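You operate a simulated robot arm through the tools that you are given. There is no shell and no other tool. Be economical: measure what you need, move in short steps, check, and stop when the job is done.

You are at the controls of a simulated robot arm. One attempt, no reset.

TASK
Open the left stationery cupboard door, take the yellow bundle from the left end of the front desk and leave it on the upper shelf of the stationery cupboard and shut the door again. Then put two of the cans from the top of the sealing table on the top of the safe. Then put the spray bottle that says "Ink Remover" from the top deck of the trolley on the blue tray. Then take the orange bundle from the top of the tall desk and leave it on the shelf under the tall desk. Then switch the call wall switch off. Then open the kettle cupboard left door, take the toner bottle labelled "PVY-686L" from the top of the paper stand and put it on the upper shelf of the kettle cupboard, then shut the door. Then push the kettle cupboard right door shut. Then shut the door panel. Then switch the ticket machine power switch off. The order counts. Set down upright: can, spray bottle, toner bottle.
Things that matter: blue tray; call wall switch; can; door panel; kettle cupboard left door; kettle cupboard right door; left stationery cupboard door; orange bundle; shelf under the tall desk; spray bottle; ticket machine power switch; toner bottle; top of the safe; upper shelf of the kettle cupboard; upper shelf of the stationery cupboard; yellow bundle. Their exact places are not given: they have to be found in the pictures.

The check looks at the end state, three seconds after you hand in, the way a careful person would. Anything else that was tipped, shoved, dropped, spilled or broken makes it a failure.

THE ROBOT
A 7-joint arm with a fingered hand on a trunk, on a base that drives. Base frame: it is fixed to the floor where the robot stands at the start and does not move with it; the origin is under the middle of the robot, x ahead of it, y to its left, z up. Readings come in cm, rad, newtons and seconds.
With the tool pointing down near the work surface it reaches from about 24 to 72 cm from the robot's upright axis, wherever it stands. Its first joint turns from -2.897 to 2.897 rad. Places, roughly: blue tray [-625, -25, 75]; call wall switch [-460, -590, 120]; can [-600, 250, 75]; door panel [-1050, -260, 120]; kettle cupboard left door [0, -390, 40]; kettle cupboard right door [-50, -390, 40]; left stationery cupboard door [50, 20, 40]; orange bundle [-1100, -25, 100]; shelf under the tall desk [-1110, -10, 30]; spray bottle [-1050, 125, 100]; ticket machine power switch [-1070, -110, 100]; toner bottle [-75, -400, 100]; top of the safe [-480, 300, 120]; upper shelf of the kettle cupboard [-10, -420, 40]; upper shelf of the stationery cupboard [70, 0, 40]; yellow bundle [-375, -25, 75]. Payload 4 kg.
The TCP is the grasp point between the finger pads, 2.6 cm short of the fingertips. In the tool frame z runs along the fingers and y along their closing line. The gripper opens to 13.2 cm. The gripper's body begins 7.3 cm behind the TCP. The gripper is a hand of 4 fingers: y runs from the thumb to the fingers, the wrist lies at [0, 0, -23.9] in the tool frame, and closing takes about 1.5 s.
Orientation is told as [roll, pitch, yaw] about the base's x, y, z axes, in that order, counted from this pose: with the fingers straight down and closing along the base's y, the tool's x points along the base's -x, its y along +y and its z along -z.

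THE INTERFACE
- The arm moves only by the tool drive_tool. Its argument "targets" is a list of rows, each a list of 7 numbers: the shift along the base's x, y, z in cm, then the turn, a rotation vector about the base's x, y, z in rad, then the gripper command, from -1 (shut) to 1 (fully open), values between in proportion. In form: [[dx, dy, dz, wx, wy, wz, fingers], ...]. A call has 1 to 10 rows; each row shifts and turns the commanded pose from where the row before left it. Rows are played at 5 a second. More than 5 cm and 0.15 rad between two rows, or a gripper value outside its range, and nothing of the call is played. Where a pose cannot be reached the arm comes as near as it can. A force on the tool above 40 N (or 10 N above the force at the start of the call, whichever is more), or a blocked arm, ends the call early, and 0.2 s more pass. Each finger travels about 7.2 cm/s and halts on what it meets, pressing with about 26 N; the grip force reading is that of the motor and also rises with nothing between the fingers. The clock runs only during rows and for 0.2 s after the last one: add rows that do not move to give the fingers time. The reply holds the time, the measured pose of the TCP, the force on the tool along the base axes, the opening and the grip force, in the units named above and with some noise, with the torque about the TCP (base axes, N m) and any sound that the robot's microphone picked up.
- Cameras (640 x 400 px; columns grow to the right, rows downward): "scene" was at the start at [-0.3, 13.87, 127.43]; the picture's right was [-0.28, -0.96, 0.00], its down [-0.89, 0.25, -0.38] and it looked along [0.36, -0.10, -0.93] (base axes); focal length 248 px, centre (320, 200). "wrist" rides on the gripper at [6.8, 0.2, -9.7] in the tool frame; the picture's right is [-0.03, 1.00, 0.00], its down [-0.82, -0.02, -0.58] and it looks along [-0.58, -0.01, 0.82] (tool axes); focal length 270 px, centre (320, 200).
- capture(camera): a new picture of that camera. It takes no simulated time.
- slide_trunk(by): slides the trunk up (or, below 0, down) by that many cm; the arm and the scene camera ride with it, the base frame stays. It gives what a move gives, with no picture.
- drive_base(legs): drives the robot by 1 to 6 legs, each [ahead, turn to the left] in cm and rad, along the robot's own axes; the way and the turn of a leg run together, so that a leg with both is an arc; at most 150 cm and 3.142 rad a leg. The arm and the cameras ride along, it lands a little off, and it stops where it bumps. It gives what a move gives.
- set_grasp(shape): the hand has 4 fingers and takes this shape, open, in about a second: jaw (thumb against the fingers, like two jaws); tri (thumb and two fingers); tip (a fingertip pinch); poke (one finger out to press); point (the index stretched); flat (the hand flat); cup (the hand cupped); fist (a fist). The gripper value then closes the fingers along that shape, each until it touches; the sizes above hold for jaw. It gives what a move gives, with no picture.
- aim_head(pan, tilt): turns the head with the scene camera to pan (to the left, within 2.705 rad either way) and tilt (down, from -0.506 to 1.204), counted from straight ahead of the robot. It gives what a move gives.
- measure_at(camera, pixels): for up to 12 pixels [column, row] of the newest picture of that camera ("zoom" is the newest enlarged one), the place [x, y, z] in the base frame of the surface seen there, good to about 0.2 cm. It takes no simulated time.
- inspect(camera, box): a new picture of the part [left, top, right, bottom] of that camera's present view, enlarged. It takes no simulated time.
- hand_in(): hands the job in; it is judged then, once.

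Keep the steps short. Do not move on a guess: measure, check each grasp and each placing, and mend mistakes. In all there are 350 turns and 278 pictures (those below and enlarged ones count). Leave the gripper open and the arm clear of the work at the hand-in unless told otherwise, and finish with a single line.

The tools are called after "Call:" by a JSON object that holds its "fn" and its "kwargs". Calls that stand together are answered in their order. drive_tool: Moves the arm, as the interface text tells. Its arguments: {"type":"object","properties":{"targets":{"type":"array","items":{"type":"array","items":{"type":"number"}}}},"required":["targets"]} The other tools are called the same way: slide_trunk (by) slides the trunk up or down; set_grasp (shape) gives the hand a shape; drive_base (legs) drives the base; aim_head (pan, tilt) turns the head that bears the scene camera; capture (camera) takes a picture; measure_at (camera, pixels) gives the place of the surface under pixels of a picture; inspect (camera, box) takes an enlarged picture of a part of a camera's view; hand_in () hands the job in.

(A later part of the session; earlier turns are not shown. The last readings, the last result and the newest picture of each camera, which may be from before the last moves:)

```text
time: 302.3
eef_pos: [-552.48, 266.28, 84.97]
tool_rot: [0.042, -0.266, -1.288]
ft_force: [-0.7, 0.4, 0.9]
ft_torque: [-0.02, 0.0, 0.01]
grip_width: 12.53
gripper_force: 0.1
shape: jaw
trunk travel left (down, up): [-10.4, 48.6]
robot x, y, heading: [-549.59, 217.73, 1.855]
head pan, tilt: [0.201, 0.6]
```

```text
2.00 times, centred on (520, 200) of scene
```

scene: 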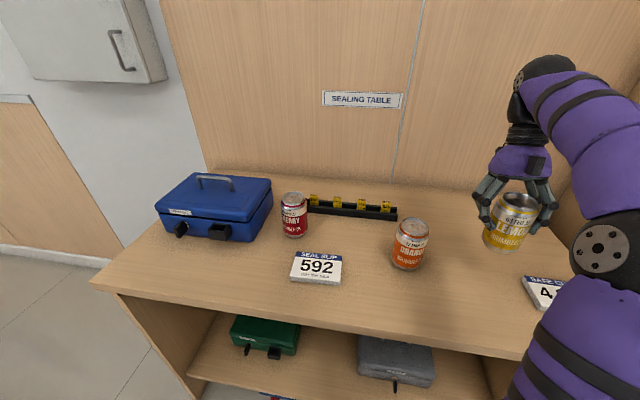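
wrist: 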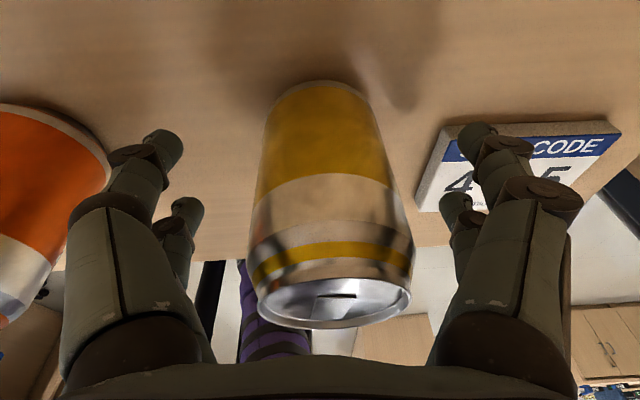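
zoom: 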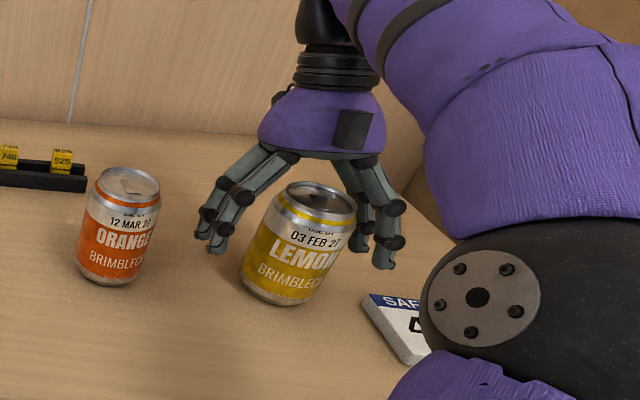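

Call:
{"fn": "slide_trunk", "kwargs": {"by": 12}}

Call:
{"fn": "drive_tool", "kwargs": {"targets": [[0.9, -2.9, 0, 0.128, 0.038, 0, 0.9], [0.9, -2.9, 0, 0.128, 0.038, 0, 0.9], [0.9, -2.9, 0, 0.128, 0.038, 0, 0.9], [0.9, -2.9, 0, 0.128, 0.038, 0, 0.9], [0, 0, 0, 0.128, 0.038, 0, 0.9], [0, 0, 0, 0.128, 0.038, 0, 0.9], [0, 0, 0, 0.128, 0.038, 0, 0.9], [0, 0, 0, 0.128, 0.038, 0, 0.9], [0, 0, 0, 0, 0, 0, 0.9]]}}

Call:
{"fn": "capture", "kwargs": {"camera": "wrist"}}

Call:
{"fn": "capture", "kwargs": {"camera": "scene"}}

```text
time: 303.8
eef_pos: [-552.48, 266.26, 97.01]
tool_rot: [0.043, -0.263, -1.289]
ft_force: [-0.1, -1.1, -0.4]
ft_torque: [-0.01, 0.01, -0.02]
grip_width: 12.54
gripper_force: 0.1
shape: jaw
trunk travel left (down, up): [-22.4, 36.6]
robot x, y, heading: [-549.44, 217.33, 1.854]
head pan, tilt: [0.201, 0.6]
```

```text
time: 305.8
eef_pos: [-548.93, 254.63, 97.01]
tool_rot: [0.031, 0.805, -1.29]
ft_force: [-0.5, -0.1, 0.6]
ft_torque: [-0.01, 0.03, 0.0]
grip_width: 12.51
gripper_force: 0.1
shape: jaw
trunk travel left (down, up): [-22.4, 36.6]
robot x, y, heading: [-549.5, 217.59, 1.859]
head pan, tilt: [0.201, 0.6]
```

```text
185 pictures are left
```

wrist: 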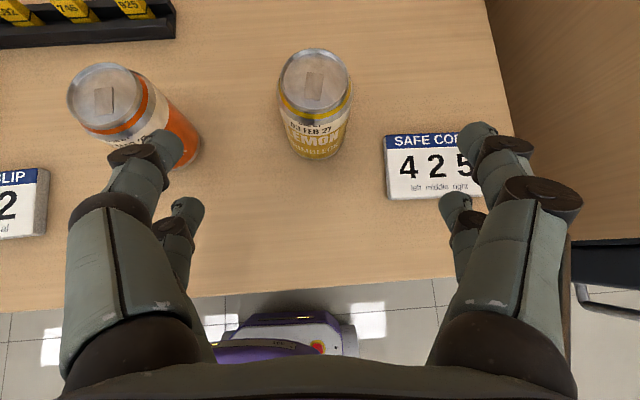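

```text
184 pictures are left
```

scene: 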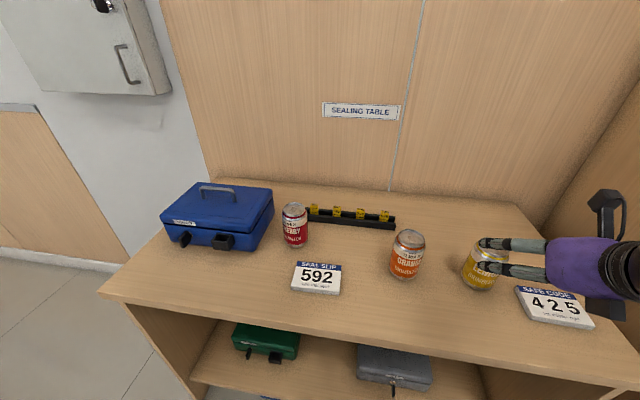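

Call:
{"fn": "measure_at", "kwargs": {"camera": "wrist", "pixels": [[315, 77], [315, 55], [315, 100], [282, 80], [345, 75], [107, 90]]}}

```text
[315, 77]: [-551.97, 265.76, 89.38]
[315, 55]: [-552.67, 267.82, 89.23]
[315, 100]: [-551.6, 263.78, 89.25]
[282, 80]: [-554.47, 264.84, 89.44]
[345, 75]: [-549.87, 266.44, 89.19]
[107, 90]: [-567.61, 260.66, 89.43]
```

Call:
{"fn": "drive_tool", "kwargs": {"targets": [[0, 0, -3.3, 0, 0, 0, 0.6], [0, 0, -3.3, 0, 0, 0, 0.6], [0, 0, -3.2, 0, 0, 0, 0.6], [0, 0, -3.2, 0, 0, 0, 0.6], [-0.8, 2.8, 0, 0, 0, 0, 0.6], [-0.8, 2.8, 0, 0, 0, 0, 0.6], [-0.8, 2.8, 0, 0, 0, 0, 0.6], [-0.8, 2.8, 0, 0, 0, 0, 0.6], [0, 0, 0, 0, 0, 0, 0.6]]}}

Call:
{"fn": "capture", "kwargs": {"camera": "wrist"}}

```text
time: 307.8
eef_pos: [-552.14, 265.88, 84.08]
tool_rot: [0.033, 0.803, -1.292]
ft_force: [-0.1, 0.4, -0.2]
ft_torque: [-0.01, 0.02, 0.0]
grip_width: 10.57
gripper_force: 0.1
shape: jaw
trunk travel left (down, up): [-22.4, 36.6]
robot x, y, heading: [-549.73, 217.38, 1.853]
head pan, tilt: [0.201, 0.6]
```

```text
183 pictures are left
```

wrist: 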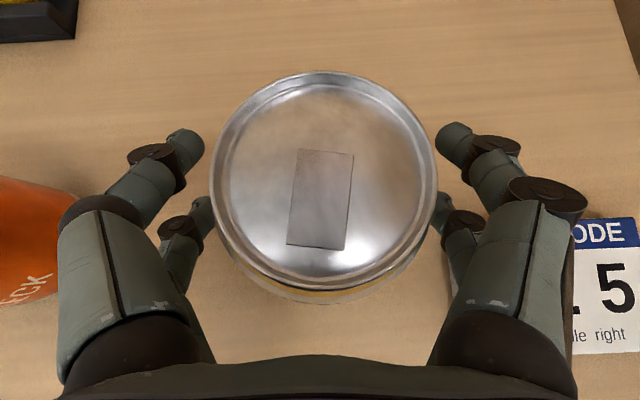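

Centred. Close and lift.

Call:
{"fn": "drive_tool", "kwargs": {"targets": [[0, 0, 0, 0, 0, 0, 0], [0, 0, 0, 0, 0, 0, -1], [0, 0, 0, 0, 0, 0, -1], [0, 0, 0, 0, 0, 0, -1], [0, 0, 0, 0, 0, 0, -1], [0, 0, 0, 0, 0, 0, -1], [0, 0, 2, 0, 0, 0, -1], [0, 0, 3, 0, 0, 0, -1]]}}

Call:
{"fn": "capture", "kwargs": {"camera": "wrist"}}

Call:
{"fn": "inspect", "kwargs": {"camera": "scene", "box": [440, 160, 600, 310]}}

```text
time: 309.6
eef_pos: [-552.01, 265.79, 89.07]
tool_rot: [0.034, 0.803, -1.29]
ft_force: [-0.1, 0.4, -3.9]
ft_torque: [0.03, -0.01, -0.02]
grip_width: 3.73
gripper_force: 26.6
shape: jaw
trunk travel left (down, up): [-22.4, 36.6]
robot x, y, heading: [-549.75, 217.7, 1.854]
head pan, tilt: [0.201, 0.6]
```

```text
182 pictures are left
```

wrist: 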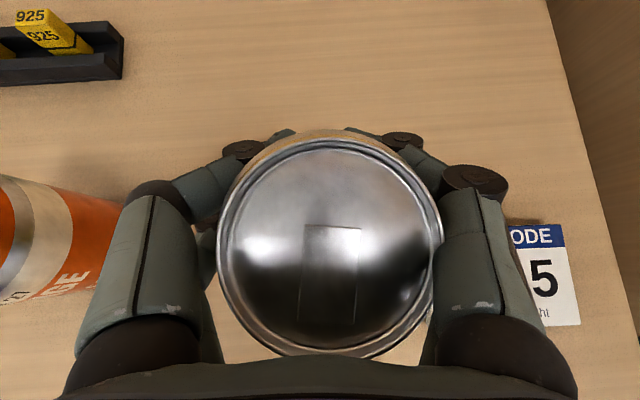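

```text
2.67 times, centred on (520, 235) of scene
```

zoom: 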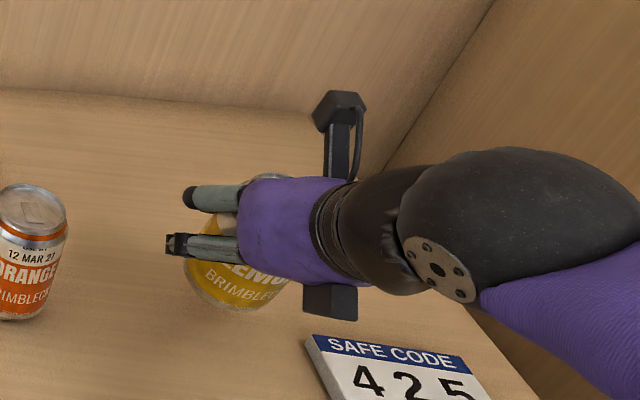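

Call:
{"fn": "measure_at", "kwargs": {"camera": "wrist", "pixels": [[330, 150], [330, 340], [230, 250], [430, 250], [330, 200], [330, 300]]}}

```text
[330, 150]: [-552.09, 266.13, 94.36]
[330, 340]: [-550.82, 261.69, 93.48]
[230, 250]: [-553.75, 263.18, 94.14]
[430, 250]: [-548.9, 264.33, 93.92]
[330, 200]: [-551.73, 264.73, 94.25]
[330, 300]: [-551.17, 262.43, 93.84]
```

Call:
{"fn": "drive_tool", "kwargs": {"targets": [[0, 0, 2, -0.086, -0.026, 0, -1], [0, 0, 2, -0.086, -0.026, 0, -1], [0, 0, 2, 0, 0, 0, -1]]}}

Call:
{"fn": "drive_base", "kwargs": {"legs": [[-50, 0], [0, -1.57], [88, 0], [0, 1.57]]}}

Call:
{"fn": "slide_trunk", "kwargs": {"by": 36.5}}

Call:
{"fn": "capture", "kwargs": {"camera": "wrist"}}

Call:
{"fn": "measure_at", "kwargs": {"camera": "wrist", "pixels": [[330, 150], [330, 340], [230, 250], [430, 250], [330, 200], [330, 300]]}}

```text
time: 310.4
eef_pos: [-551.99, 265.87, 94.98]
tool_rot: [0.035, 0.623, -1.288]
ft_force: [-0.8, -0.3, -3.2]
ft_torque: [0.08, -0.02, -0.04]
grip_width: 3.7
gripper_force: 26.4
shape: jaw
trunk travel left (down, up): [-22.4, 36.6]
robot x, y, heading: [-549.82, 217.61, 1.857]
head pan, tilt: [0.201, 0.6]
```

```text
time: 326.0
eef_pos: [-455.88, 244.28, 94.96]
tool_rot: [0.035, 0.622, -1.268]
ft_force: [0.6, 0.1, -4.5]
ft_torque: [0.06, 0.04, -0.02]
grip_width: 3.3
gripper_force: 26.5
shape: jaw
trunk travel left (down, up): [-22.4, 36.6]
robot x, y, heading: [-452.67, 196.37, 1.873]
head pan, tilt: [0.201, 0.6]
```

```text
time: 329.5
eef_pos: [-455.92, 244.19, 131.57]
tool_rot: [0.036, 0.624, -1.269]
ft_force: [0.5, 0.9, -3.6]
ft_torque: [0.06, 0.02, -0.01]
grip_width: 3.28
gripper_force: 26.2
shape: jaw
trunk travel left (down, up): [-58.9, 0.1]
robot x, y, heading: [-452.44, 196.17, 1.869]
head pan, tilt: [0.201, 0.6]
```

```text
180 pictures are left
```

wrist: 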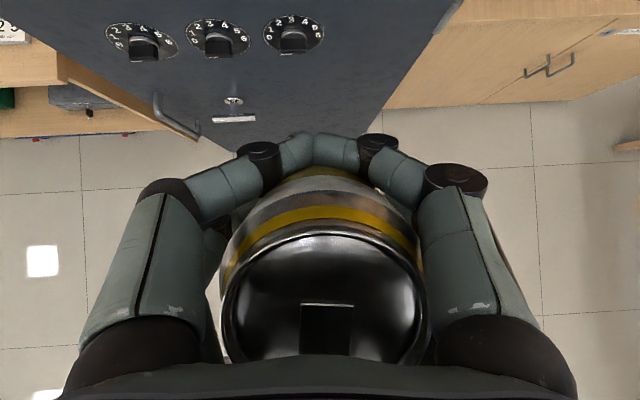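

```text
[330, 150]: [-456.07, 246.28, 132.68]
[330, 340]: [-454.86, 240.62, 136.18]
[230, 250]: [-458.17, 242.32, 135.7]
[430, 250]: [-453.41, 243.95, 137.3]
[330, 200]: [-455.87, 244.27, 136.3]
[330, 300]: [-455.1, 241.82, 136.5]
```

Call:
{"fn": "capture", "kwargs": {"camera": "scene"}}

Call:
{"fn": "measure_at", "kwargs": {"camera": "wrist", "pixels": [[232, 290], [424, 290], [325, 237], [260, 270], [400, 270], [280, 250], [380, 250]]}}

```text
179 pictures are left
```

scene: 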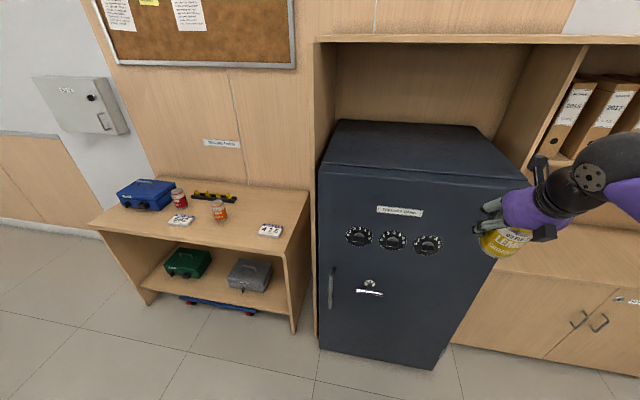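

```text
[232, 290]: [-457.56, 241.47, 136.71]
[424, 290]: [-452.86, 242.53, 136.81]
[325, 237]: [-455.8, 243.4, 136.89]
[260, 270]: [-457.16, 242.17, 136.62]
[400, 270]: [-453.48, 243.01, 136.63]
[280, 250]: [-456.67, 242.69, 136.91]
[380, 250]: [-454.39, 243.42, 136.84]
```

Call:
{"fn": "drive_tool", "kwargs": {"targets": [[0, 0, 2, 0, 0, 0, -1], [0, 0, 2, 0, 0, 0, -1], [0, 0, 0, 0, 0, 0, -1]]}}

Call:
{"fn": "drive_base", "kwargs": {"legs": [[41, 0]]}}

Call:
{"fn": "capture", "kwargs": {"camera": "scene"}}

Call:
{"fn": "capture", "kwargs": {"camera": "wrist"}}

Call:
{"fn": "measure_at", "kwargs": {"camera": "wrist", "pixels": [[232, 290], [424, 290], [325, 237], [325, 340], [325, 120], [325, 80]]}}

```text
time: 330.3
eef_pos: [-455.84, 244.23, 135.57]
tool_rot: [0.035, 0.621, -1.269]
ft_force: [0.7, -0.3, -4.0]
ft_torque: [0.06, 0.04, 0.01]
grip_width: 3.28
gripper_force: 25.8
shape: jaw
trunk travel left (down, up): [-58.9, 0.1]
robot x, y, heading: [-452.54, 196.22, 1.875]
head pan, tilt: [0.201, 0.6]
```

```text
time: 332.9
eef_pos: [-468.11, 283.51, 135.46]
tool_rot: [0.036, 0.623, -1.272]
ft_force: [-0.2, -0.5, -3.5]
ft_torque: [0.07, 0.0, -0.01]
grip_width: 3.31
gripper_force: 26.5
shape: jaw
trunk travel left (down, up): [-58.9, 0.1]
robot x, y, heading: [-464.34, 235.24, 1.871]
head pan, tilt: [0.201, 0.6]
```

```text
178 pictures are left
```

scene: 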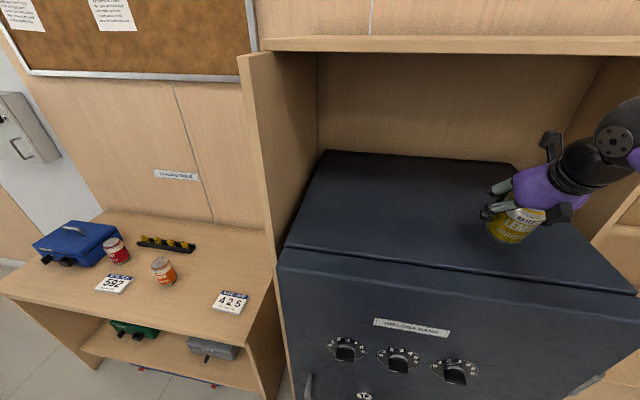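

```text
177 pictures are left
```

wrist: 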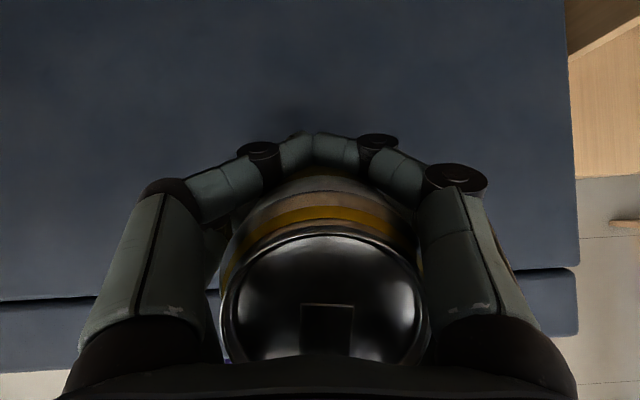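

```text
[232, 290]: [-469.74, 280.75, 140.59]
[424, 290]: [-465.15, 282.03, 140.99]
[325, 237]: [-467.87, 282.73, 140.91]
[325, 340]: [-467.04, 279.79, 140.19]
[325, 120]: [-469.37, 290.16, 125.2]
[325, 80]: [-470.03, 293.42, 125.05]
```

Call:
{"fn": "drive_tool", "kwargs": {"targets": [[-0.8, 2.7, 0, 0, 0, 0, -1], [0, 0, -1.5, 0, 0, 0, -1], [0, 0, -1.3, 0, 0, 0, -1], [0, 0, 0, 0, 0, 0, -1]]}}

Call:
{"fn": "inspect", "kwargs": {"camera": "scene", "box": [440, 90, 640, 280]}}

```text
time: 333.9
eef_pos: [-469.01, 286.15, 132.64]
tool_rot: [0.036, 0.624, -1.27]
ft_force: [-0.9, 0.3, -4.4]
ft_torque: [0.08, 0.01, 0.0]
grip_width: 3.29
gripper_force: 26.0
shape: jaw
trunk travel left (down, up): [-58.9, 0.1]
robot x, y, heading: [-464.72, 234.97, 1.871]
head pan, tilt: [0.201, 0.6]
```

```text
2.11 times, centred on (540, 185) of scene
```

zoom: 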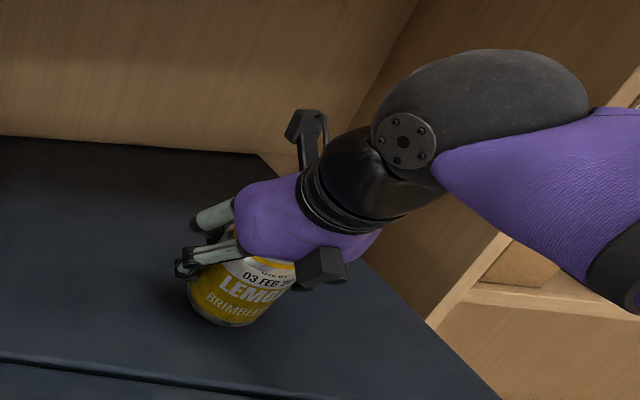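

Continue lowering in small steps.

Call:
{"fn": "drive_tool", "kwargs": {"targets": [[0, 0, -0.5, 0, 0, 0, -1], [0, 0, 0, 0, 0, 0, -1]]}}

Call:
{"fn": "drive_tool", "kwargs": {"targets": [[0, 0, -0.4, 0, 0, 0, -1], [0, 0, 0, 0, 0, 0, -1]]}}

```text
time: 334.5
eef_pos: [-468.9, 286.18, 132.27]
tool_rot: [0.036, 0.623, -1.271]
ft_force: [-0.4, -0.4, -3.2]
ft_torque: [0.07, 0.01, 0.02]
grip_width: 3.33
gripper_force: 26.2
shape: jaw
trunk travel left (down, up): [-58.9, 0.1]
robot x, y, heading: [-465.11, 235.2, 1.877]
head pan, tilt: [0.201, 0.6]
```

```text
time: 335.1
eef_pos: [-468.92, 286.11, 131.81]
tool_rot: [0.037, 0.624, -1.27]
ft_force: [-0.2, -0.2, -2.7]
ft_torque: [0.04, 0.03, 0.01]
grip_width: 3.29
gripper_force: 25.8
shape: jaw
trunk travel left (down, up): [-58.9, 0.1]
robot x, y, heading: [-464.78, 235.37, 1.872]
head pan, tilt: [0.201, 0.6]
```

Call:
{"fn": "drive_tool", "kwargs": {"targets": [[0, 0, -0.4, 0, 0, 0, -1], [0, 0, 0, 0, 0, 0, -1]]}}

```text
time: 335.7
eef_pos: [-468.84, 286.22, 131.71]
tool_rot: [0.036, 0.629, -1.269]
ft_force: [-1.7, 6.4, 18.0]
ft_torque: [-0.04, -0.07, -0.01]
grip_width: 3.28
gripper_force: 25.9
shape: jaw
trunk travel left (down, up): [-58.9, 0.1]
robot x, y, heading: [-465.04, 235.69, 1.87]
head pan, tilt: [0.201, 0.6]
```

Call:
{"fn": "drive_tool", "kwargs": {"targets": [[0, 0, 0.4, 0, 0, 0, -0.6], [0, 0, 0, 0, 0, 0, -0.2], [0, 0, 0, 0, 0, 0, 0.3], [0, 0, 0, 0, 0, 0, 0.7], [0, 0, 0, 0, 0, 0, 0.9], [0, 0, 0, 0, 0, 0, 0.9], [0, 0, 0, 0, 0, 0, 0.9]]}}

Call:
{"fn": "capture", "kwargs": {"camera": "wrist"}}

Call:
{"fn": "measure_at", "kwargs": {"camera": "wrist", "pixels": [[260, 290], [400, 290], [325, 240], [325, 340], [325, 160]]}}

```text
time: 337.3
eef_pos: [-468.98, 286.12, 131.87]
tool_rot: [0.035, 0.623, -1.27]
ft_force: [-0.2, 0.4, -0.1]
ft_torque: [0.04, 0.0, 0.01]
grip_width: 12.54
gripper_force: 0.0
shape: jaw
trunk travel left (down, up): [-58.9, 0.1]
robot x, y, heading: [-464.63, 235.41, 1.871]
head pan, tilt: [0.201, 0.6]
```

```text
175 pictures are left
```

wrist: 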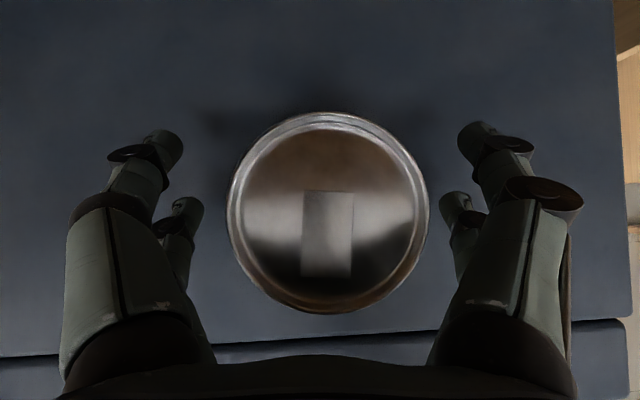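

```text
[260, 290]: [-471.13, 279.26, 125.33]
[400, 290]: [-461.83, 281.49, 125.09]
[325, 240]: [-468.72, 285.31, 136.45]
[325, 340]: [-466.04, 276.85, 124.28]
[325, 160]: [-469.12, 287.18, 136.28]
```

Call:
{"fn": "drive_tool", "kwargs": {"targets": [[0.4, -1.4, 0, 0, 0, 0, 0.9], [0.85, -2.9, 0, 0, 0, 0, 0.9], [0.85, -2.9, 0, 0, 0, 0, 0.9], [0.85, -2.9, 0, 0, 0, 0, 0.9], [0.85, -2.9, 0, 0, 0, 0, 0.9], [0.85, -2.9, 0, 0, 0, 0, 0.9]]}}

Call:
{"fn": "capture", "kwargs": {"camera": "scene"}}

```text
time: 338.7
eef_pos: [-464.28, 270.05, 131.86]
tool_rot: [0.036, 0.624, -1.268]
ft_force: [0.5, -0.9, -0.5]
ft_torque: [0.01, 0.02, -0.01]
grip_width: 12.54
gripper_force: 0.1
shape: jaw
trunk travel left (down, up): [-58.9, 0.1]
robot x, y, heading: [-464.94, 235.46, 1.873]
head pan, tilt: [0.201, 0.6]
```

```text
174 pictures are left
```

scene: 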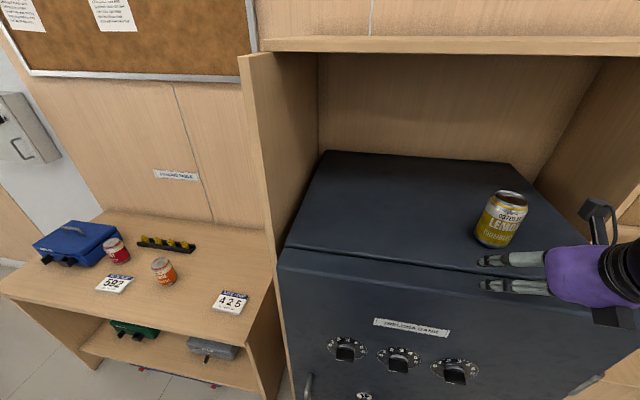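

Call:
{"fn": "drive_base", "kwargs": {"legs": [[-43, 0], [0, 1.56], [102, 0], [0, -1.575]]}}

Call:
{"fn": "slide_trunk", "kwargs": {"by": -33}}

Call:
{"fn": "drive_base", "kwargs": {"legs": [[30, 0]]}}

Call:
{"fn": "capture", "kwargs": {"camera": "wrist"}}

Call:
{"fn": "capture", "kwargs": {"camera": "scene"}}

```text
time: 354.6
eef_pos: [-548.94, 199.44, 131.89]
tool_rot: [0.035, 0.622, -1.274]
ft_force: [0.5, 0.3, 0.2]
ft_torque: [0.0, -0.01, -0.01]
grip_width: 12.53
gripper_force: 0.0
shape: jaw
trunk travel left (down, up): [-58.9, 0.1]
robot x, y, heading: [-549.66, 164.76, 1.869]
head pan, tilt: [0.201, 0.6]
```

```text
time: 357.9
eef_pos: [-548.88, 199.45, 98.89]
tool_rot: [0.036, 0.622, -1.272]
ft_force: [-0.2, -0.3, 0.1]
ft_torque: [0.02, -0.02, -0.01]
grip_width: 12.53
gripper_force: 0.2
shape: jaw
trunk travel left (down, up): [-25.9, 33.1]
robot x, y, heading: [-549.79, 164.4, 1.869]
head pan, tilt: [0.201, 0.6]
```

```text
time: 359.9
eef_pos: [-557.81, 228.48, 98.92]
tool_rot: [0.036, 0.624, -1.275]
ft_force: [-0.5, 0.0, -0.3]
ft_torque: [-0.03, 0.02, -0.03]
grip_width: 12.55
gripper_force: 0.0
shape: jaw
trunk travel left (down, up): [-25.9, 33.1]
robot x, y, heading: [-558.51, 193.71, 1.871]
head pan, tilt: [0.201, 0.6]
```

```text
173 pictures are left
```

wrist: 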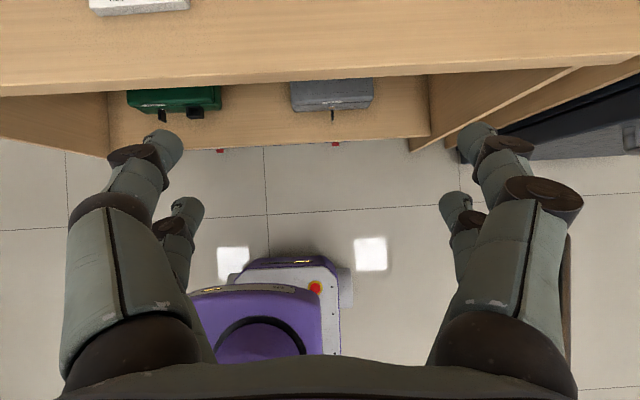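

```text
172 pictures are left
```

scene: 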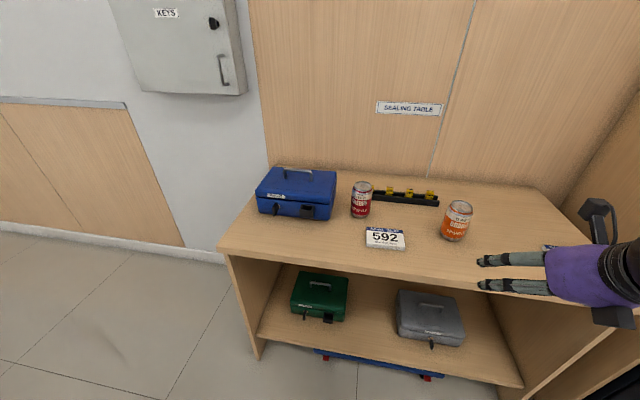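

Call:
{"fn": "drive_base", "kwargs": {"legs": [[17, 0]]}}

Call:
{"fn": "capture", "kwargs": {"camera": "wrist"}}

```text
time: 361.4
eef_pos: [-562.91, 244.51, 98.89]
tool_rot: [0.036, 0.624, -1.274]
ft_force: [-0.2, 0.0, -0.5]
ft_torque: [0.0, 0.01, 0.0]
grip_width: 12.53
gripper_force: 0.1
shape: jaw
trunk travel left (down, up): [-25.9, 33.1]
robot x, y, heading: [-563.78, 209.82, 1.871]
head pan, tilt: [0.201, 0.6]
```

```text
171 pictures are left
```

wrist: 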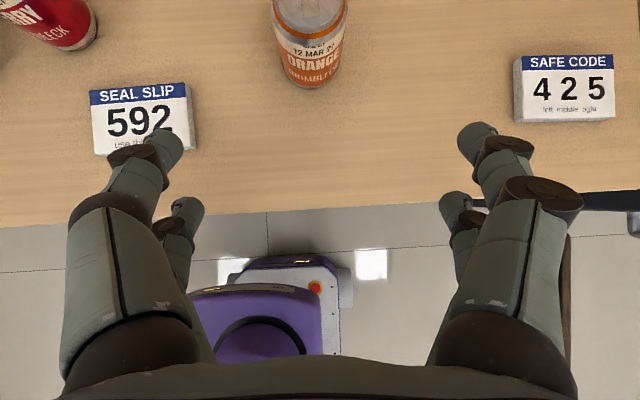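

Call:
{"fn": "drive_tool", "kwargs": {"targets": [[-0.4, 1.5, -3.5, 0, 0, 0, 0.5], [-0.8, 2.8, -3.5, 0, 0, 0, 0.5], [0, 0, -3.5, 0, 0, 0, 0.5], [0, 0, -3.5, 0, 0, 0, 0.5], [0, 0, 0, 0, 0, 0, 0.5]]}}

Call:
{"fn": "capture", "kwargs": {"camera": "wrist"}}

Call:
{"fn": "measure_at", "kwargs": {"camera": "wrist", "pixels": [[320, 60], [320, 100], [320, 20], [280, 60], [360, 60], [320, 130]]}}

```text
time: 362.6
eef_pos: [-564.03, 248.88, 84.85]
tool_rot: [0.033, 0.624, -1.273]
ft_force: [-0.2, -0.1, 0.2]
ft_torque: [0.01, -0.01, -0.04]
grip_width: 9.89
gripper_force: 0.1
shape: jaw
trunk travel left (down, up): [-25.9, 33.1]
robot x, y, heading: [-563.55, 209.97, 1.87]
head pan, tilt: [0.201, 0.6]
```

```text
170 pictures are left
```

wrist: 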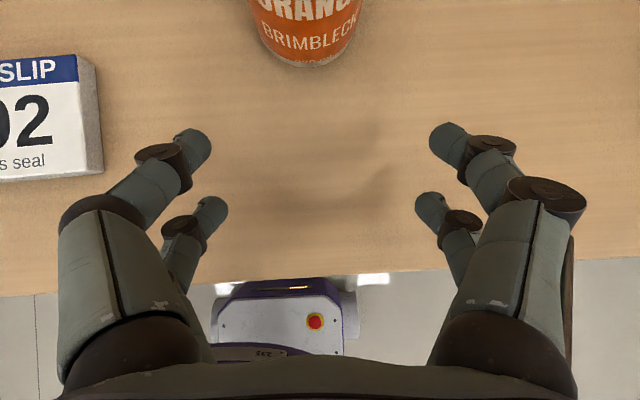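

```text
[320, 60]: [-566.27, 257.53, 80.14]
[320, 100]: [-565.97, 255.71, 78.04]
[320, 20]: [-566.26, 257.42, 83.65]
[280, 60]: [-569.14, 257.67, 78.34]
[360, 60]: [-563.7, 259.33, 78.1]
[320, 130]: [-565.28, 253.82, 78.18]
```

Call:
{"fn": "drive_tool", "kwargs": {"targets": [[-0.7, 2.56, -0.2, 0, 0, 0, 0.5], [-0.7, 2.56, 0, 0, 0, 0, 0.5], [-0.7, 2.56, 0, 0, 0, 0, 0.5], [-0.6, 2.5, 0, 0, 0, 0, 0.5], [0, 0, 0, 0, 0, 0, 0.5]]}}

Call:
{"fn": "capture", "kwargs": {"camera": "wrist"}}

```text
time: 363.8
eef_pos: [-566.79, 259.12, 84.61]
tool_rot: [0.036, 0.623, -1.275]
ft_force: [-0.2, 0.1, -0.3]
ft_torque: [0.03, -0.04, 0.03]
grip_width: 9.94
gripper_force: 0.2
shape: jaw
trunk travel left (down, up): [-25.9, 33.1]
robot x, y, heading: [-563.84, 209.87, 1.865]
head pan, tilt: [0.201, 0.6]
```

```text
169 pictures are left
```

wrist: 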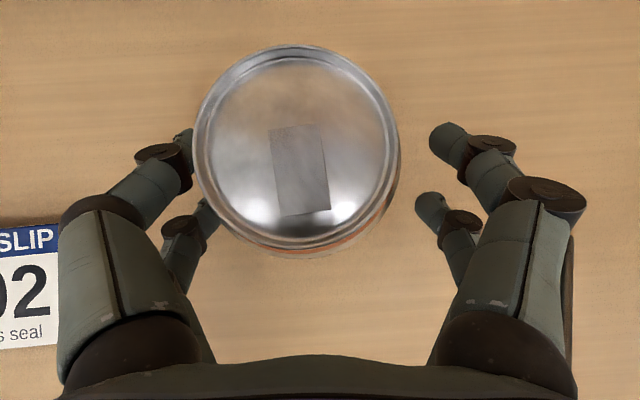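

Call:
{"fn": "drive_tool", "kwargs": {"targets": [[-0.6, -0.18, 0, 0, 0, 0, 0.5], [0, 0, 0, 0, 0, 0, 0], [0, 0, 0, 0, 0, 0, -1], [0, 0, 0, 0, 0, 0, -1], [0, 0, 0, 0, 0, 0, -1], [0, 0, 0, 0, 0, 0, -1], [0, 0, 0, 0, 0, 0, -1]]}}

Call:
{"fn": "drive_tool", "kwargs": {"targets": [[0, 0, 2, 0, 0, 0, -1], [0, 0, 3, 0, 0, 0, -1], [0, 0, 3, 0, 0, 0, -1], [0, 0, 0, 0, 0, 0, -1]]}}

Call:
{"fn": "capture", "kwargs": {"camera": "wrist"}}

Call:
{"fn": "measure_at", "kwargs": {"camera": "wrist", "pixels": [[240, 160], [390, 160], [310, 90], [310, 230], [310, 160], [270, 130], [350, 200]]}}

```text
time: 365.4
eef_pos: [-567.51, 258.9, 84.79]
tool_rot: [0.035, 0.623, -1.274]
ft_force: [-0.7, -0.6, -0.3]
ft_torque: [-0.14, -0.05, 0.01]
grip_width: 5.27
gripper_force: 26.1
shape: jaw
trunk travel left (down, up): [-25.9, 33.1]
robot x, y, heading: [-563.56, 209.84, 1.867]
head pan, tilt: [0.201, 0.6]
```

```text
time: 366.4
eef_pos: [-567.44, 258.97, 92.77]
tool_rot: [0.034, 0.623, -1.274]
ft_force: [-0.2, -0.5, -2.8]
ft_torque: [-0.09, 0.01, 0.0]
grip_width: 5.24
gripper_force: 25.9
shape: jaw
trunk travel left (down, up): [-25.9, 33.1]
robot x, y, heading: [-563.49, 209.88, 1.866]
head pan, tilt: [0.201, 0.6]
```

```text
168 pictures are left
```

wrist: 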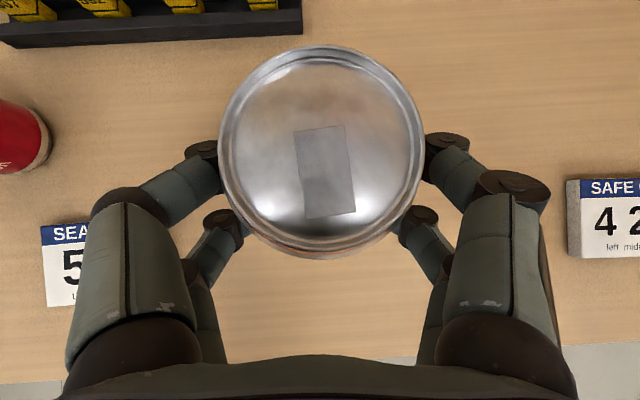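

```text
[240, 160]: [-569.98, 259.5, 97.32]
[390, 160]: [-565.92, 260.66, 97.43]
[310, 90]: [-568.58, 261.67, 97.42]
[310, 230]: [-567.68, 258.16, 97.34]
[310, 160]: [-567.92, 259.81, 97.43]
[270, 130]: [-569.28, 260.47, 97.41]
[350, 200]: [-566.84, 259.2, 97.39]
```

Call:
{"fn": "drive_base", "kwargs": {"legs": [[-48, 0], [0, -1.575], [83, 0], [0, 1.57]]}}

Call:
{"fn": "slide_trunk", "kwargs": {"by": 33}}

Call:
{"fn": "drive_tool", "kwargs": {"targets": [[0, 0, 3, 0, 0, 0, -1], [0, 0, 3, 0, 0, 0, -1], [0, 0, 3, 0, 0, 0, -1], [0, 0, 0, 0, 0, 0, -1]]}}

Call:
{"fn": "capture", "kwargs": {"camera": "wrist"}}

Call:
{"fn": "measure_at", "kwargs": {"camera": "wrist", "pixels": [[240, 160], [390, 160], [310, 90], [310, 230], [310, 160]]}}

```text
time: 381.7
eef_pos: [-471.96, 236.5, 92.76]
tool_rot: [0.037, 0.622, -1.303]
ft_force: [0.4, 0.2, -3.1]
ft_torque: [-0.07, -0.04, 0.01]
grip_width: 5.18
gripper_force: 25.8
shape: jaw
trunk travel left (down, up): [-25.9, 33.1]
robot x, y, heading: [-469.8, 187.55, 1.841]
head pan, tilt: [0.201, 0.6]
```

```text
time: 385.0
eef_pos: [-471.98, 236.5, 125.74]
tool_rot: [0.036, 0.623, -1.303]
ft_force: [-0.7, 0.0, -3.4]
ft_torque: [-0.04, -0.02, -0.01]
grip_width: 5.21
gripper_force: 25.8
shape: jaw
trunk travel left (down, up): [-58.9, 0.1]
robot x, y, heading: [-470.04, 187.19, 1.842]
head pan, tilt: [0.201, 0.6]
```

```text
time: 386.0
eef_pos: [-472.19, 236.48, 134.84]
tool_rot: [0.035, 0.623, -1.304]
ft_force: [-0.3, 0.5, -4.0]
ft_torque: [-0.05, 0.02, 0.01]
grip_width: 5.17
gripper_force: 25.9
shape: jaw
trunk travel left (down, up): [-58.9, 0.1]
robot x, y, heading: [-469.98, 187.16, 1.839]
head pan, tilt: [0.201, 0.6]
```

```text
167 pictures are left
```

wrist: 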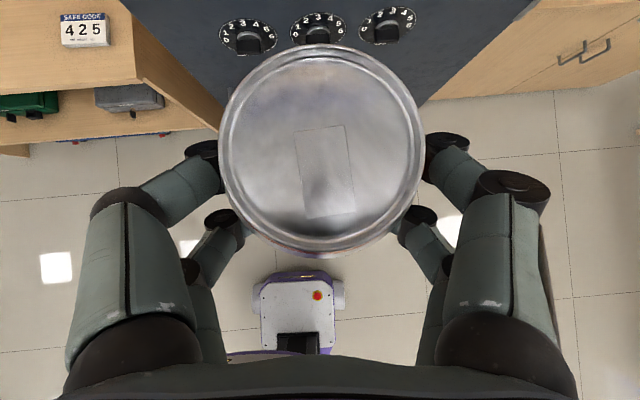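

```text
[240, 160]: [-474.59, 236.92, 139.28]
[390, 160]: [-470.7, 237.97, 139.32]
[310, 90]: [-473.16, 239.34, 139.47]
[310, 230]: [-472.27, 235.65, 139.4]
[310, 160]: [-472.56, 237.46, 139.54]
```

Call:
{"fn": "drive_base", "kwargs": {"legs": [[43.5, 0]]}}

Call:
{"fn": "drive_tool", "kwargs": {"targets": [[0, 0, -1.3, 0, 0, 0, -1], [0, 0, -1, 0, 0, 0, -1], [0, 0, 0, 0, 0, 0, -1]]}}

Call:
{"fn": "capture", "kwargs": {"camera": "scene"}}

Call:
{"fn": "capture", "kwargs": {"camera": "wrist"}}

```text
time: 388.6
eef_pos: [-483.56, 278.11, 134.78]
tool_rot: [0.036, 0.622, -1.304]
ft_force: [0.6, 0.7, -3.8]
ft_torque: [-0.08, -0.02, 0.05]
grip_width: 5.19
gripper_force: 26.2
shape: jaw
trunk travel left (down, up): [-58.9, 0.1]
robot x, y, heading: [-481.31, 228.9, 1.845]
head pan, tilt: [0.201, 0.6]
```

```text
time: 389.4
eef_pos: [-483.51, 278.11, 132.42]
tool_rot: [0.035, 0.623, -1.303]
ft_force: [-0.4, -0.7, -3.4]
ft_torque: [-0.06, -0.01, 0.04]
grip_width: 5.18
gripper_force: 26.5
shape: jaw
trunk travel left (down, up): [-58.9, 0.1]
robot x, y, heading: [-481.12, 229.08, 1.838]
head pan, tilt: [0.201, 0.6]
```

```text
166 pictures are left
```

scene: 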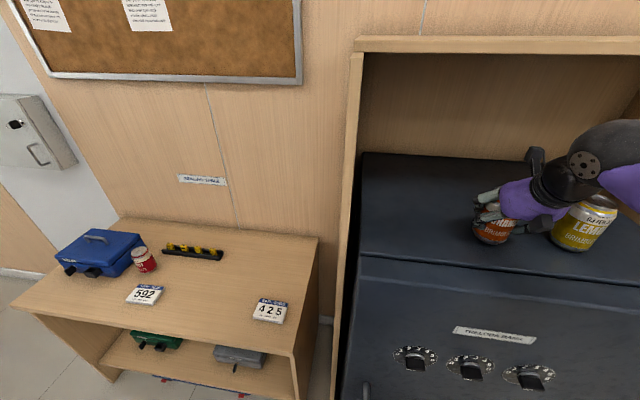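

```text
165 pictures are left
```

wrist: 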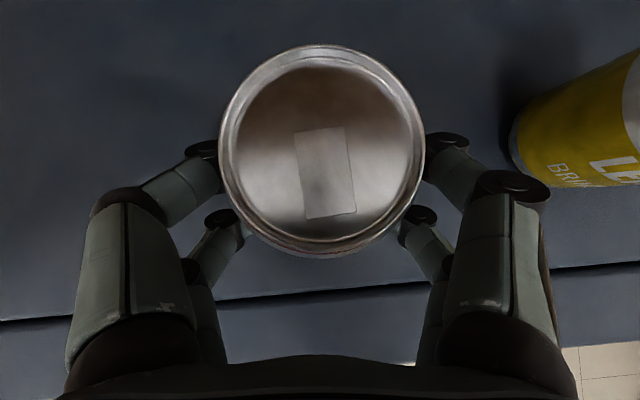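

Call:
{"fn": "drive_tool", "kwargs": {"targets": [[-1.9, -0.57, 0, 0, 0, 0, -1], [0, 0, -0.4, 0, 0, 0, -1], [0, 0, 0, 0, 0, 0, -1]]}}

Call:
{"fn": "drive_tool", "kwargs": {"targets": [[0, 0, -0.4, 0, 0, 0, -1], [0, 0, 0, 0, 0, 0, -1]]}}

```text
time: 390.2
eef_pos: [-485.45, 277.65, 132.1]
tool_rot: [0.036, 0.624, -1.303]
ft_force: [1.0, -0.1, -4.7]
ft_torque: [-0.03, -0.01, -0.03]
grip_width: 5.19
gripper_force: 26.1
shape: jaw
trunk travel left (down, up): [-58.9, 0.1]
robot x, y, heading: [-481.14, 228.65, 1.834]
head pan, tilt: [0.201, 0.6]
```

```text
time: 390.8
eef_pos: [-485.53, 277.6, 131.7]
tool_rot: [0.033, 0.624, -1.303]
ft_force: [-0.6, 0.4, 1.7]
ft_torque: [-0.06, 0.04, 0.01]
grip_width: 5.16
gripper_force: 25.8
shape: jaw
trunk travel left (down, up): [-58.9, 0.1]
robot x, y, heading: [-481.15, 228.69, 1.837]
head pan, tilt: [0.201, 0.6]
```

Contact (force +1.7). Release and check.

Call:
{"fn": "drive_tool", "kwargs": {"targets": [[0, 0, -0.1, 0, 0, 0, -0.5], [0, 0, 0, 0, 0, 0, -0.1], [0, 0, 0, 0, 0, 0, 0.2], [0, 0, 0, 0, 0, 0, 0.5], [0, 0, 0, 0, 0, 0, 0.5], [0, 0, 0, 0, 0, 0, 0.5]]}}

Call:
{"fn": "capture", "kwargs": {"camera": "wrist"}}

```text
time: 392.2
eef_pos: [-485.53, 277.52, 131.64]
tool_rot: [0.037, 0.623, -1.304]
ft_force: [0.5, -0.3, -0.3]
ft_torque: [-0.01, 0.02, -0.01]
grip_width: 9.88
gripper_force: 0.0
shape: jaw
trunk travel left (down, up): [-58.9, 0.1]
robot x, y, heading: [-481.25, 229.21, 1.842]
head pan, tilt: [0.201, 0.6]
```

```text
164 pictures are left
```

wrist: 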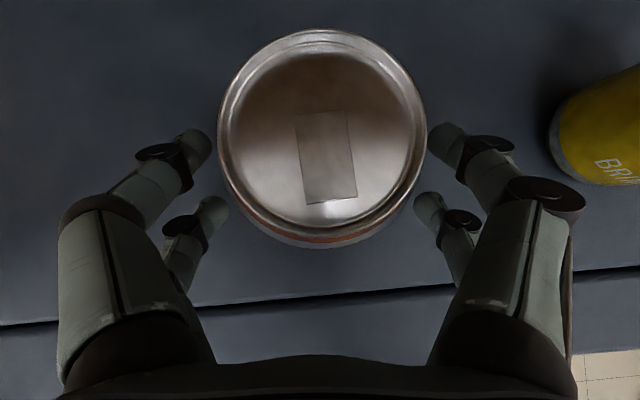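

Call:
{"fn": "drive_tool", "kwargs": {"targets": [[0.4, -1.4, 0, 0, 0, 0, 0.5], [0.85, -2.9, 0, 0, 0, 0, 0.5], [0.85, -2.9, 0, 0, 0, 0, 0.5], [0.85, -2.9, 0, 0, 0, 0, 0.5], [0.85, -2.9, 0, 0, 0, 0, 0.5]]}}

Call:
{"fn": "capture", "kwargs": {"camera": "scene"}}

```text
time: 393.4
eef_pos: [-481.7, 264.44, 131.64]
tool_rot: [0.036, 0.624, -1.302]
ft_force: [1.0, -0.6, 0.0]
ft_torque: [0.02, -0.02, -0.03]
grip_width: 9.88
gripper_force: 0.1
shape: jaw
trunk travel left (down, up): [-58.9, 0.1]
robot x, y, heading: [-481.37, 229.19, 1.847]
head pan, tilt: [0.201, 0.6]
```

```text
163 pictures are left
```

scene: 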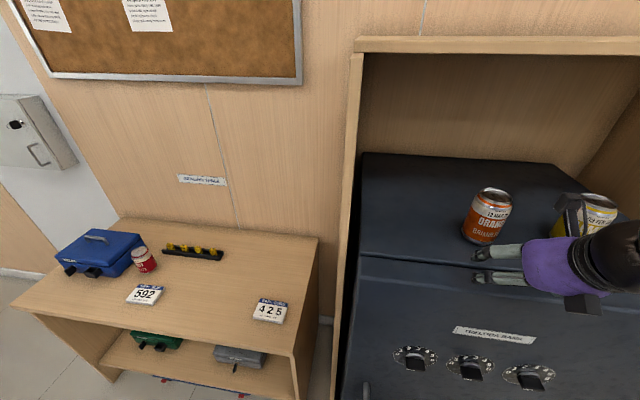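

Call:
{"fn": "drive_base", "kwargs": {"legs": [[-60, 0], [0, 1.45], [60, 0]]}}

Call:
{"fn": "slide_trunk", "kwargs": {"by": -25}}

Call:
{"fn": "aim_head", "kwargs": {"pan": 0.2, "tilt": 0.25}}

Call:
{"fn": "capture", "kwargs": {"camera": "scene"}}

```text
time: 403.7
eef_pos: [-559.78, 167.73, 131.61]
tool_rot: [0.034, 0.624, 0.131]
ft_force: [0.3, -0.3, 1.3]
ft_torque: [0.02, 0.0, 0.02]
grip_width: 9.87
gripper_force: 0.1
shape: jaw
trunk travel left (down, up): [-58.9, 0.1]
robot x, y, heading: [-524.5, 163.66, -3.012]
head pan, tilt: [0.201, 0.6]
```

```text
time: 406.3
eef_pos: [-559.94, 167.8, 106.5]
tool_rot: [0.036, 0.622, 0.131]
ft_force: [0.5, 0.7, 0.3]
ft_torque: [-0.01, 0.01, -0.04]
grip_width: 9.87
gripper_force: 0.0
shape: jaw
trunk travel left (down, up): [-33.9, 25.1]
robot x, y, heading: [-524.26, 163.41, -3.013]
head pan, tilt: [0.201, 0.6]
```

```text
time: 407.1
eef_pos: [-559.79, 167.67, 106.6]
tool_rot: [0.034, 0.624, 0.131]
ft_force: [0.1, -0.2, -0.3]
ft_torque: [0.03, 0.0, 0.0]
grip_width: 9.89
gripper_force: 0.0
shape: jaw
trunk travel left (down, up): [-33.9, 25.1]
robot x, y, heading: [-524.42, 163.05, -3.01]
head pan, tilt: [0.201, 0.25]
```

```text
162 pictures are left
```

scene: 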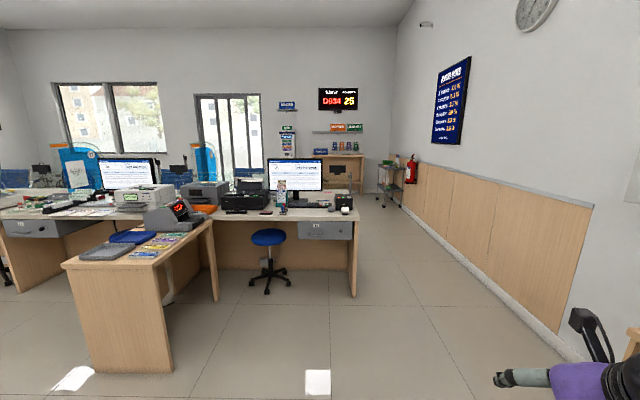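

Call:
{"fn": "measure_at", "kwargs": {"camera": "scene", "pixels": [[385, 165], [388, 195], [410, 180], [355, 290], [170, 370], [133, 236], [105, 250], [345, 190], [420, 222], [215, 260], [500, 300]]}}

Call:
{"fn": "inspect", "kwargs": {"camera": "scene", "box": [330, 130, 450, 220]}}

Call:
{"fn": "inspect", "kwargs": {"camera": "scene", "box": [50, 190, 230, 300]}}

```text
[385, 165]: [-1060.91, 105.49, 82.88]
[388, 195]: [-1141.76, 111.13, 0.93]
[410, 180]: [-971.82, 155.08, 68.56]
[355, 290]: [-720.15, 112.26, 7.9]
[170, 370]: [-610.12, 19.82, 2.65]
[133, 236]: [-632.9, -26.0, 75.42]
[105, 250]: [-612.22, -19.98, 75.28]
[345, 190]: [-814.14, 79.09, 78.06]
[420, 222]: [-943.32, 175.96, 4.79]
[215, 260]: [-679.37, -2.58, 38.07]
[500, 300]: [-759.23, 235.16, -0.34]
```

```text
4.44 times, centred on (390, 175) of scene
```

zoom: 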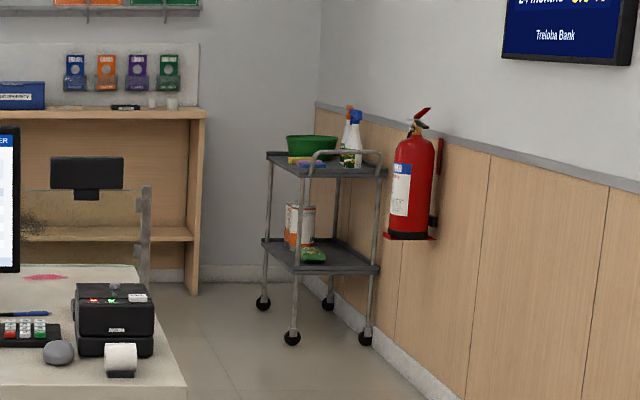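

```text
3.56 times, centred on (140, 245) of scene
```

zoom: 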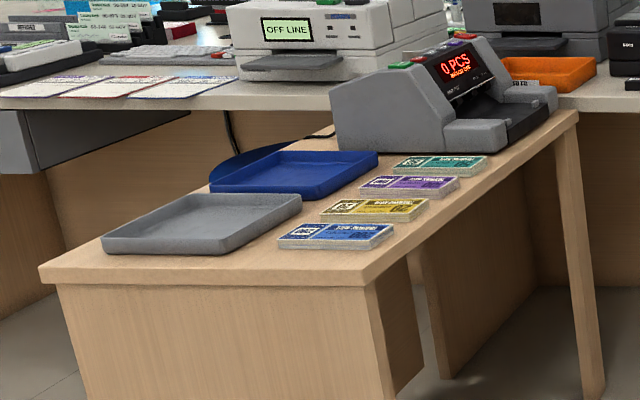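

Call:
{"fn": "drive_base", "kwargs": {"legs": [[0, -0.24], [100, 0], [77, 0], [0, 0.4], [105, 0], [100, 0]]}}

Call:
{"fn": "aim_head", "kwargs": {"pan": -0.1, "tilt": 0.4}}

Call:
{"fn": "capture", "kwargs": {"camera": "scene"}}

```text
time: 428.0
eef_pos: [-932.44, 123.41, 106.6]
tool_rot: [0.035, 0.622, 0.279]
ft_force: [0.2, -0.5, 0.0]
ft_torque: [-0.04, 0.02, -0.02]
grip_width: 9.86
gripper_force: 0.0
shape: jaw
trunk travel left (down, up): [-33.9, 25.1]
robot x, y, heading: [-897.19, 124.53, -2.866]
head pan, tilt: [0.201, 0.25]
```

```text
time: 428.8
eef_pos: [-932.53, 123.59, 106.5]
tool_rot: [0.033, 0.625, 0.279]
ft_force: [0.1, -0.1, -0.2]
ft_torque: [0.02, 0.0, -0.02]
grip_width: 9.86
gripper_force: 0.1
shape: jaw
trunk travel left (down, up): [-33.9, 25.1]
robot x, y, heading: [-897.23, 124.46, -2.864]
head pan, tilt: [-0.099, 0.4]
```

```text
159 pictures are left
```

scene: 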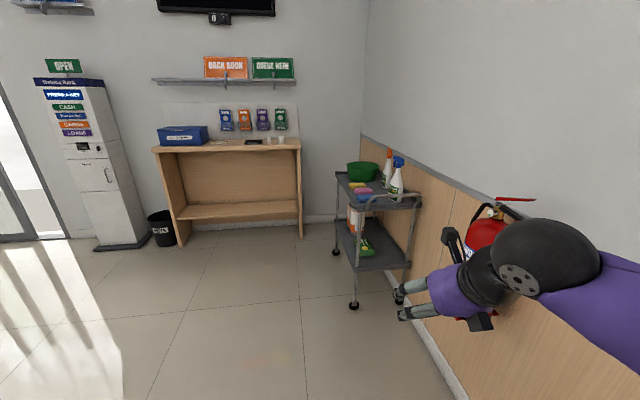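

Call:
{"fn": "inspect", "kwargs": {"camera": "scene", "box": [330, 130, 450, 310]}}

Call:
{"fn": "measure_at", "kwargs": {"camera": "scene", "pixels": [[353, 305], [337, 250], [407, 275], [396, 185], [388, 165], [362, 215], [420, 207], [340, 177], [385, 195], [362, 172], [485, 235]]}}

```text
2.22 times, centred on (390, 220) of scene
```

zoom: 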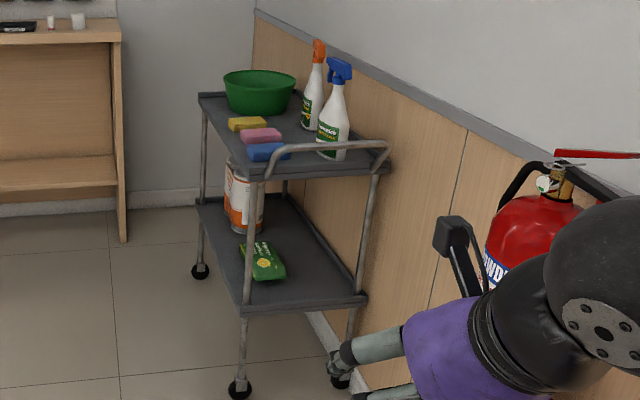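

```text
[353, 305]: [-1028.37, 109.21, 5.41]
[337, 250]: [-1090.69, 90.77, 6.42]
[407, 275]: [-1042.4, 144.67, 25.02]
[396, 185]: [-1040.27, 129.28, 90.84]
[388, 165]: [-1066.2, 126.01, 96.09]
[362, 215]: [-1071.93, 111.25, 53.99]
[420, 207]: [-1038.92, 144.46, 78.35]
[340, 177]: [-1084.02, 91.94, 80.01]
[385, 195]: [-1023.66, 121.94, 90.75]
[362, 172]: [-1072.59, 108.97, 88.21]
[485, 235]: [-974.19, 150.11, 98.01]
```

Call:
{"fn": "drive_base", "kwargs": {"legs": [[0, 0.175], [80, 0], [77, 0], [0, -1.737]]}}

Call:
{"fn": "aim_head", "kwargs": {"pan": 0.1, "tilt": 0.6}}

Call:
{"fn": "capture", "kwargs": {"camera": "scene"}}

```text
time: 442.2
eef_pos: [-1039.29, 90.51, 106.54]
tool_rot: [0.034, 0.621, -1.264]
ft_force: [0.8, -0.1, 0.8]
ft_torque: [0.01, 0.01, -0.01]
grip_width: 9.87
gripper_force: 0.0
shape: jaw
trunk travel left (down, up): [-33.9, 25.1]
robot x, y, heading: [-1037.58, 55.09, 1.88]
head pan, tilt: [-0.099, 0.4]
```

```text
time: 442.9
eef_pos: [-1039.13, 90.55, 106.49]
tool_rot: [0.035, 0.622, -1.265]
ft_force: [0.6, -0.1, 0.9]
ft_torque: [-0.04, -0.02, -0.01]
grip_width: 9.84
gripper_force: 0.1
shape: jaw
trunk travel left (down, up): [-33.9, 25.1]
robot x, y, heading: [-1037.21, 54.73, 1.874]
head pan, tilt: [0.099, 0.6]
```

```text
157 pictures are left
```

scene: 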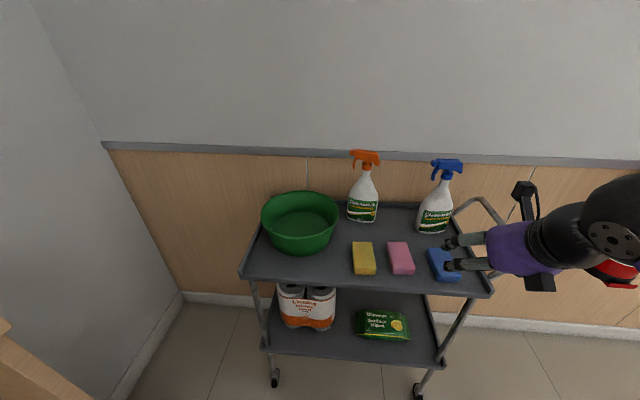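

Call:
{"fn": "inspect", "kwargs": {"camera": "scene", "box": [320, 140, 480, 240]}}

Call:
{"fn": "measure_at", "kwargs": {"camera": "scene", "pixels": [[435, 220], [437, 205], [447, 163], [362, 212], [364, 195], [366, 155], [363, 260], [400, 260], [440, 265], [240, 272], [490, 293], [390, 225]]}}

```text
4.00 times, centred on (400, 190) of scene
```

zoom: 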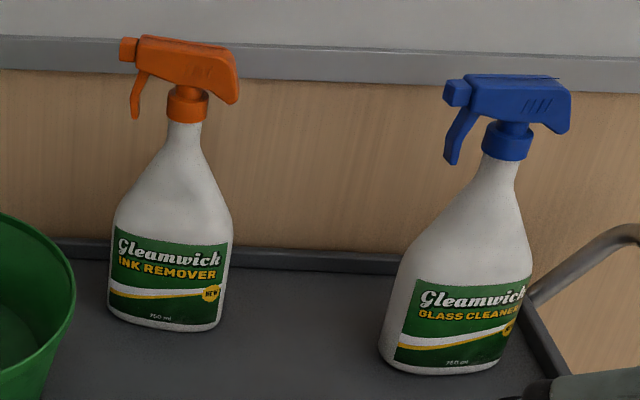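

```text
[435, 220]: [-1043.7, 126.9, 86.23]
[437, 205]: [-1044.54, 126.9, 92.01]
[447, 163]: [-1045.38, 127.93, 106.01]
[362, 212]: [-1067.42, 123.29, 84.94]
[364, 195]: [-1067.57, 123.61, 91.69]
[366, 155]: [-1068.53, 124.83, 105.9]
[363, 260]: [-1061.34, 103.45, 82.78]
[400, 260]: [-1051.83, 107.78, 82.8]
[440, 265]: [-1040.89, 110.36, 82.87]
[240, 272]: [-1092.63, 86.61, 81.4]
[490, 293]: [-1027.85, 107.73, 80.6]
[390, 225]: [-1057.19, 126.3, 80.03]
```

Call:
{"fn": "measure_at", "kwargs": {"camera": "zoom", "pixels": [[118, 230], [228, 235], [170, 240], [115, 290], [222, 300], [170, 300], [185, 105], [190, 135]]}}

```text
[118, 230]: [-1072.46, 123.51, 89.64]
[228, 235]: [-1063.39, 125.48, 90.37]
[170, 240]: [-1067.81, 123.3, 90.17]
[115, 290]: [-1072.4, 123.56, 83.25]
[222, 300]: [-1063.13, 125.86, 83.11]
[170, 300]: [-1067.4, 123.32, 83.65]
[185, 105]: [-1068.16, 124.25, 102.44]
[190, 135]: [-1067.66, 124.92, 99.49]
```

Call:
{"fn": "measure_at", "kwargs": {"camera": "scene", "pixels": [[338, 215], [333, 232], [320, 248], [300, 252], [264, 222], [300, 195], [330, 205]]}}

```text
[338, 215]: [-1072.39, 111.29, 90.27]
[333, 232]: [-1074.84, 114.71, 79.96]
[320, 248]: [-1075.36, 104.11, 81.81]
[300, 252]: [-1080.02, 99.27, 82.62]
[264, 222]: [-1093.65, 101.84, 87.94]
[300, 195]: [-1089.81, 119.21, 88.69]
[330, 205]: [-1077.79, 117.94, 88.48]
```

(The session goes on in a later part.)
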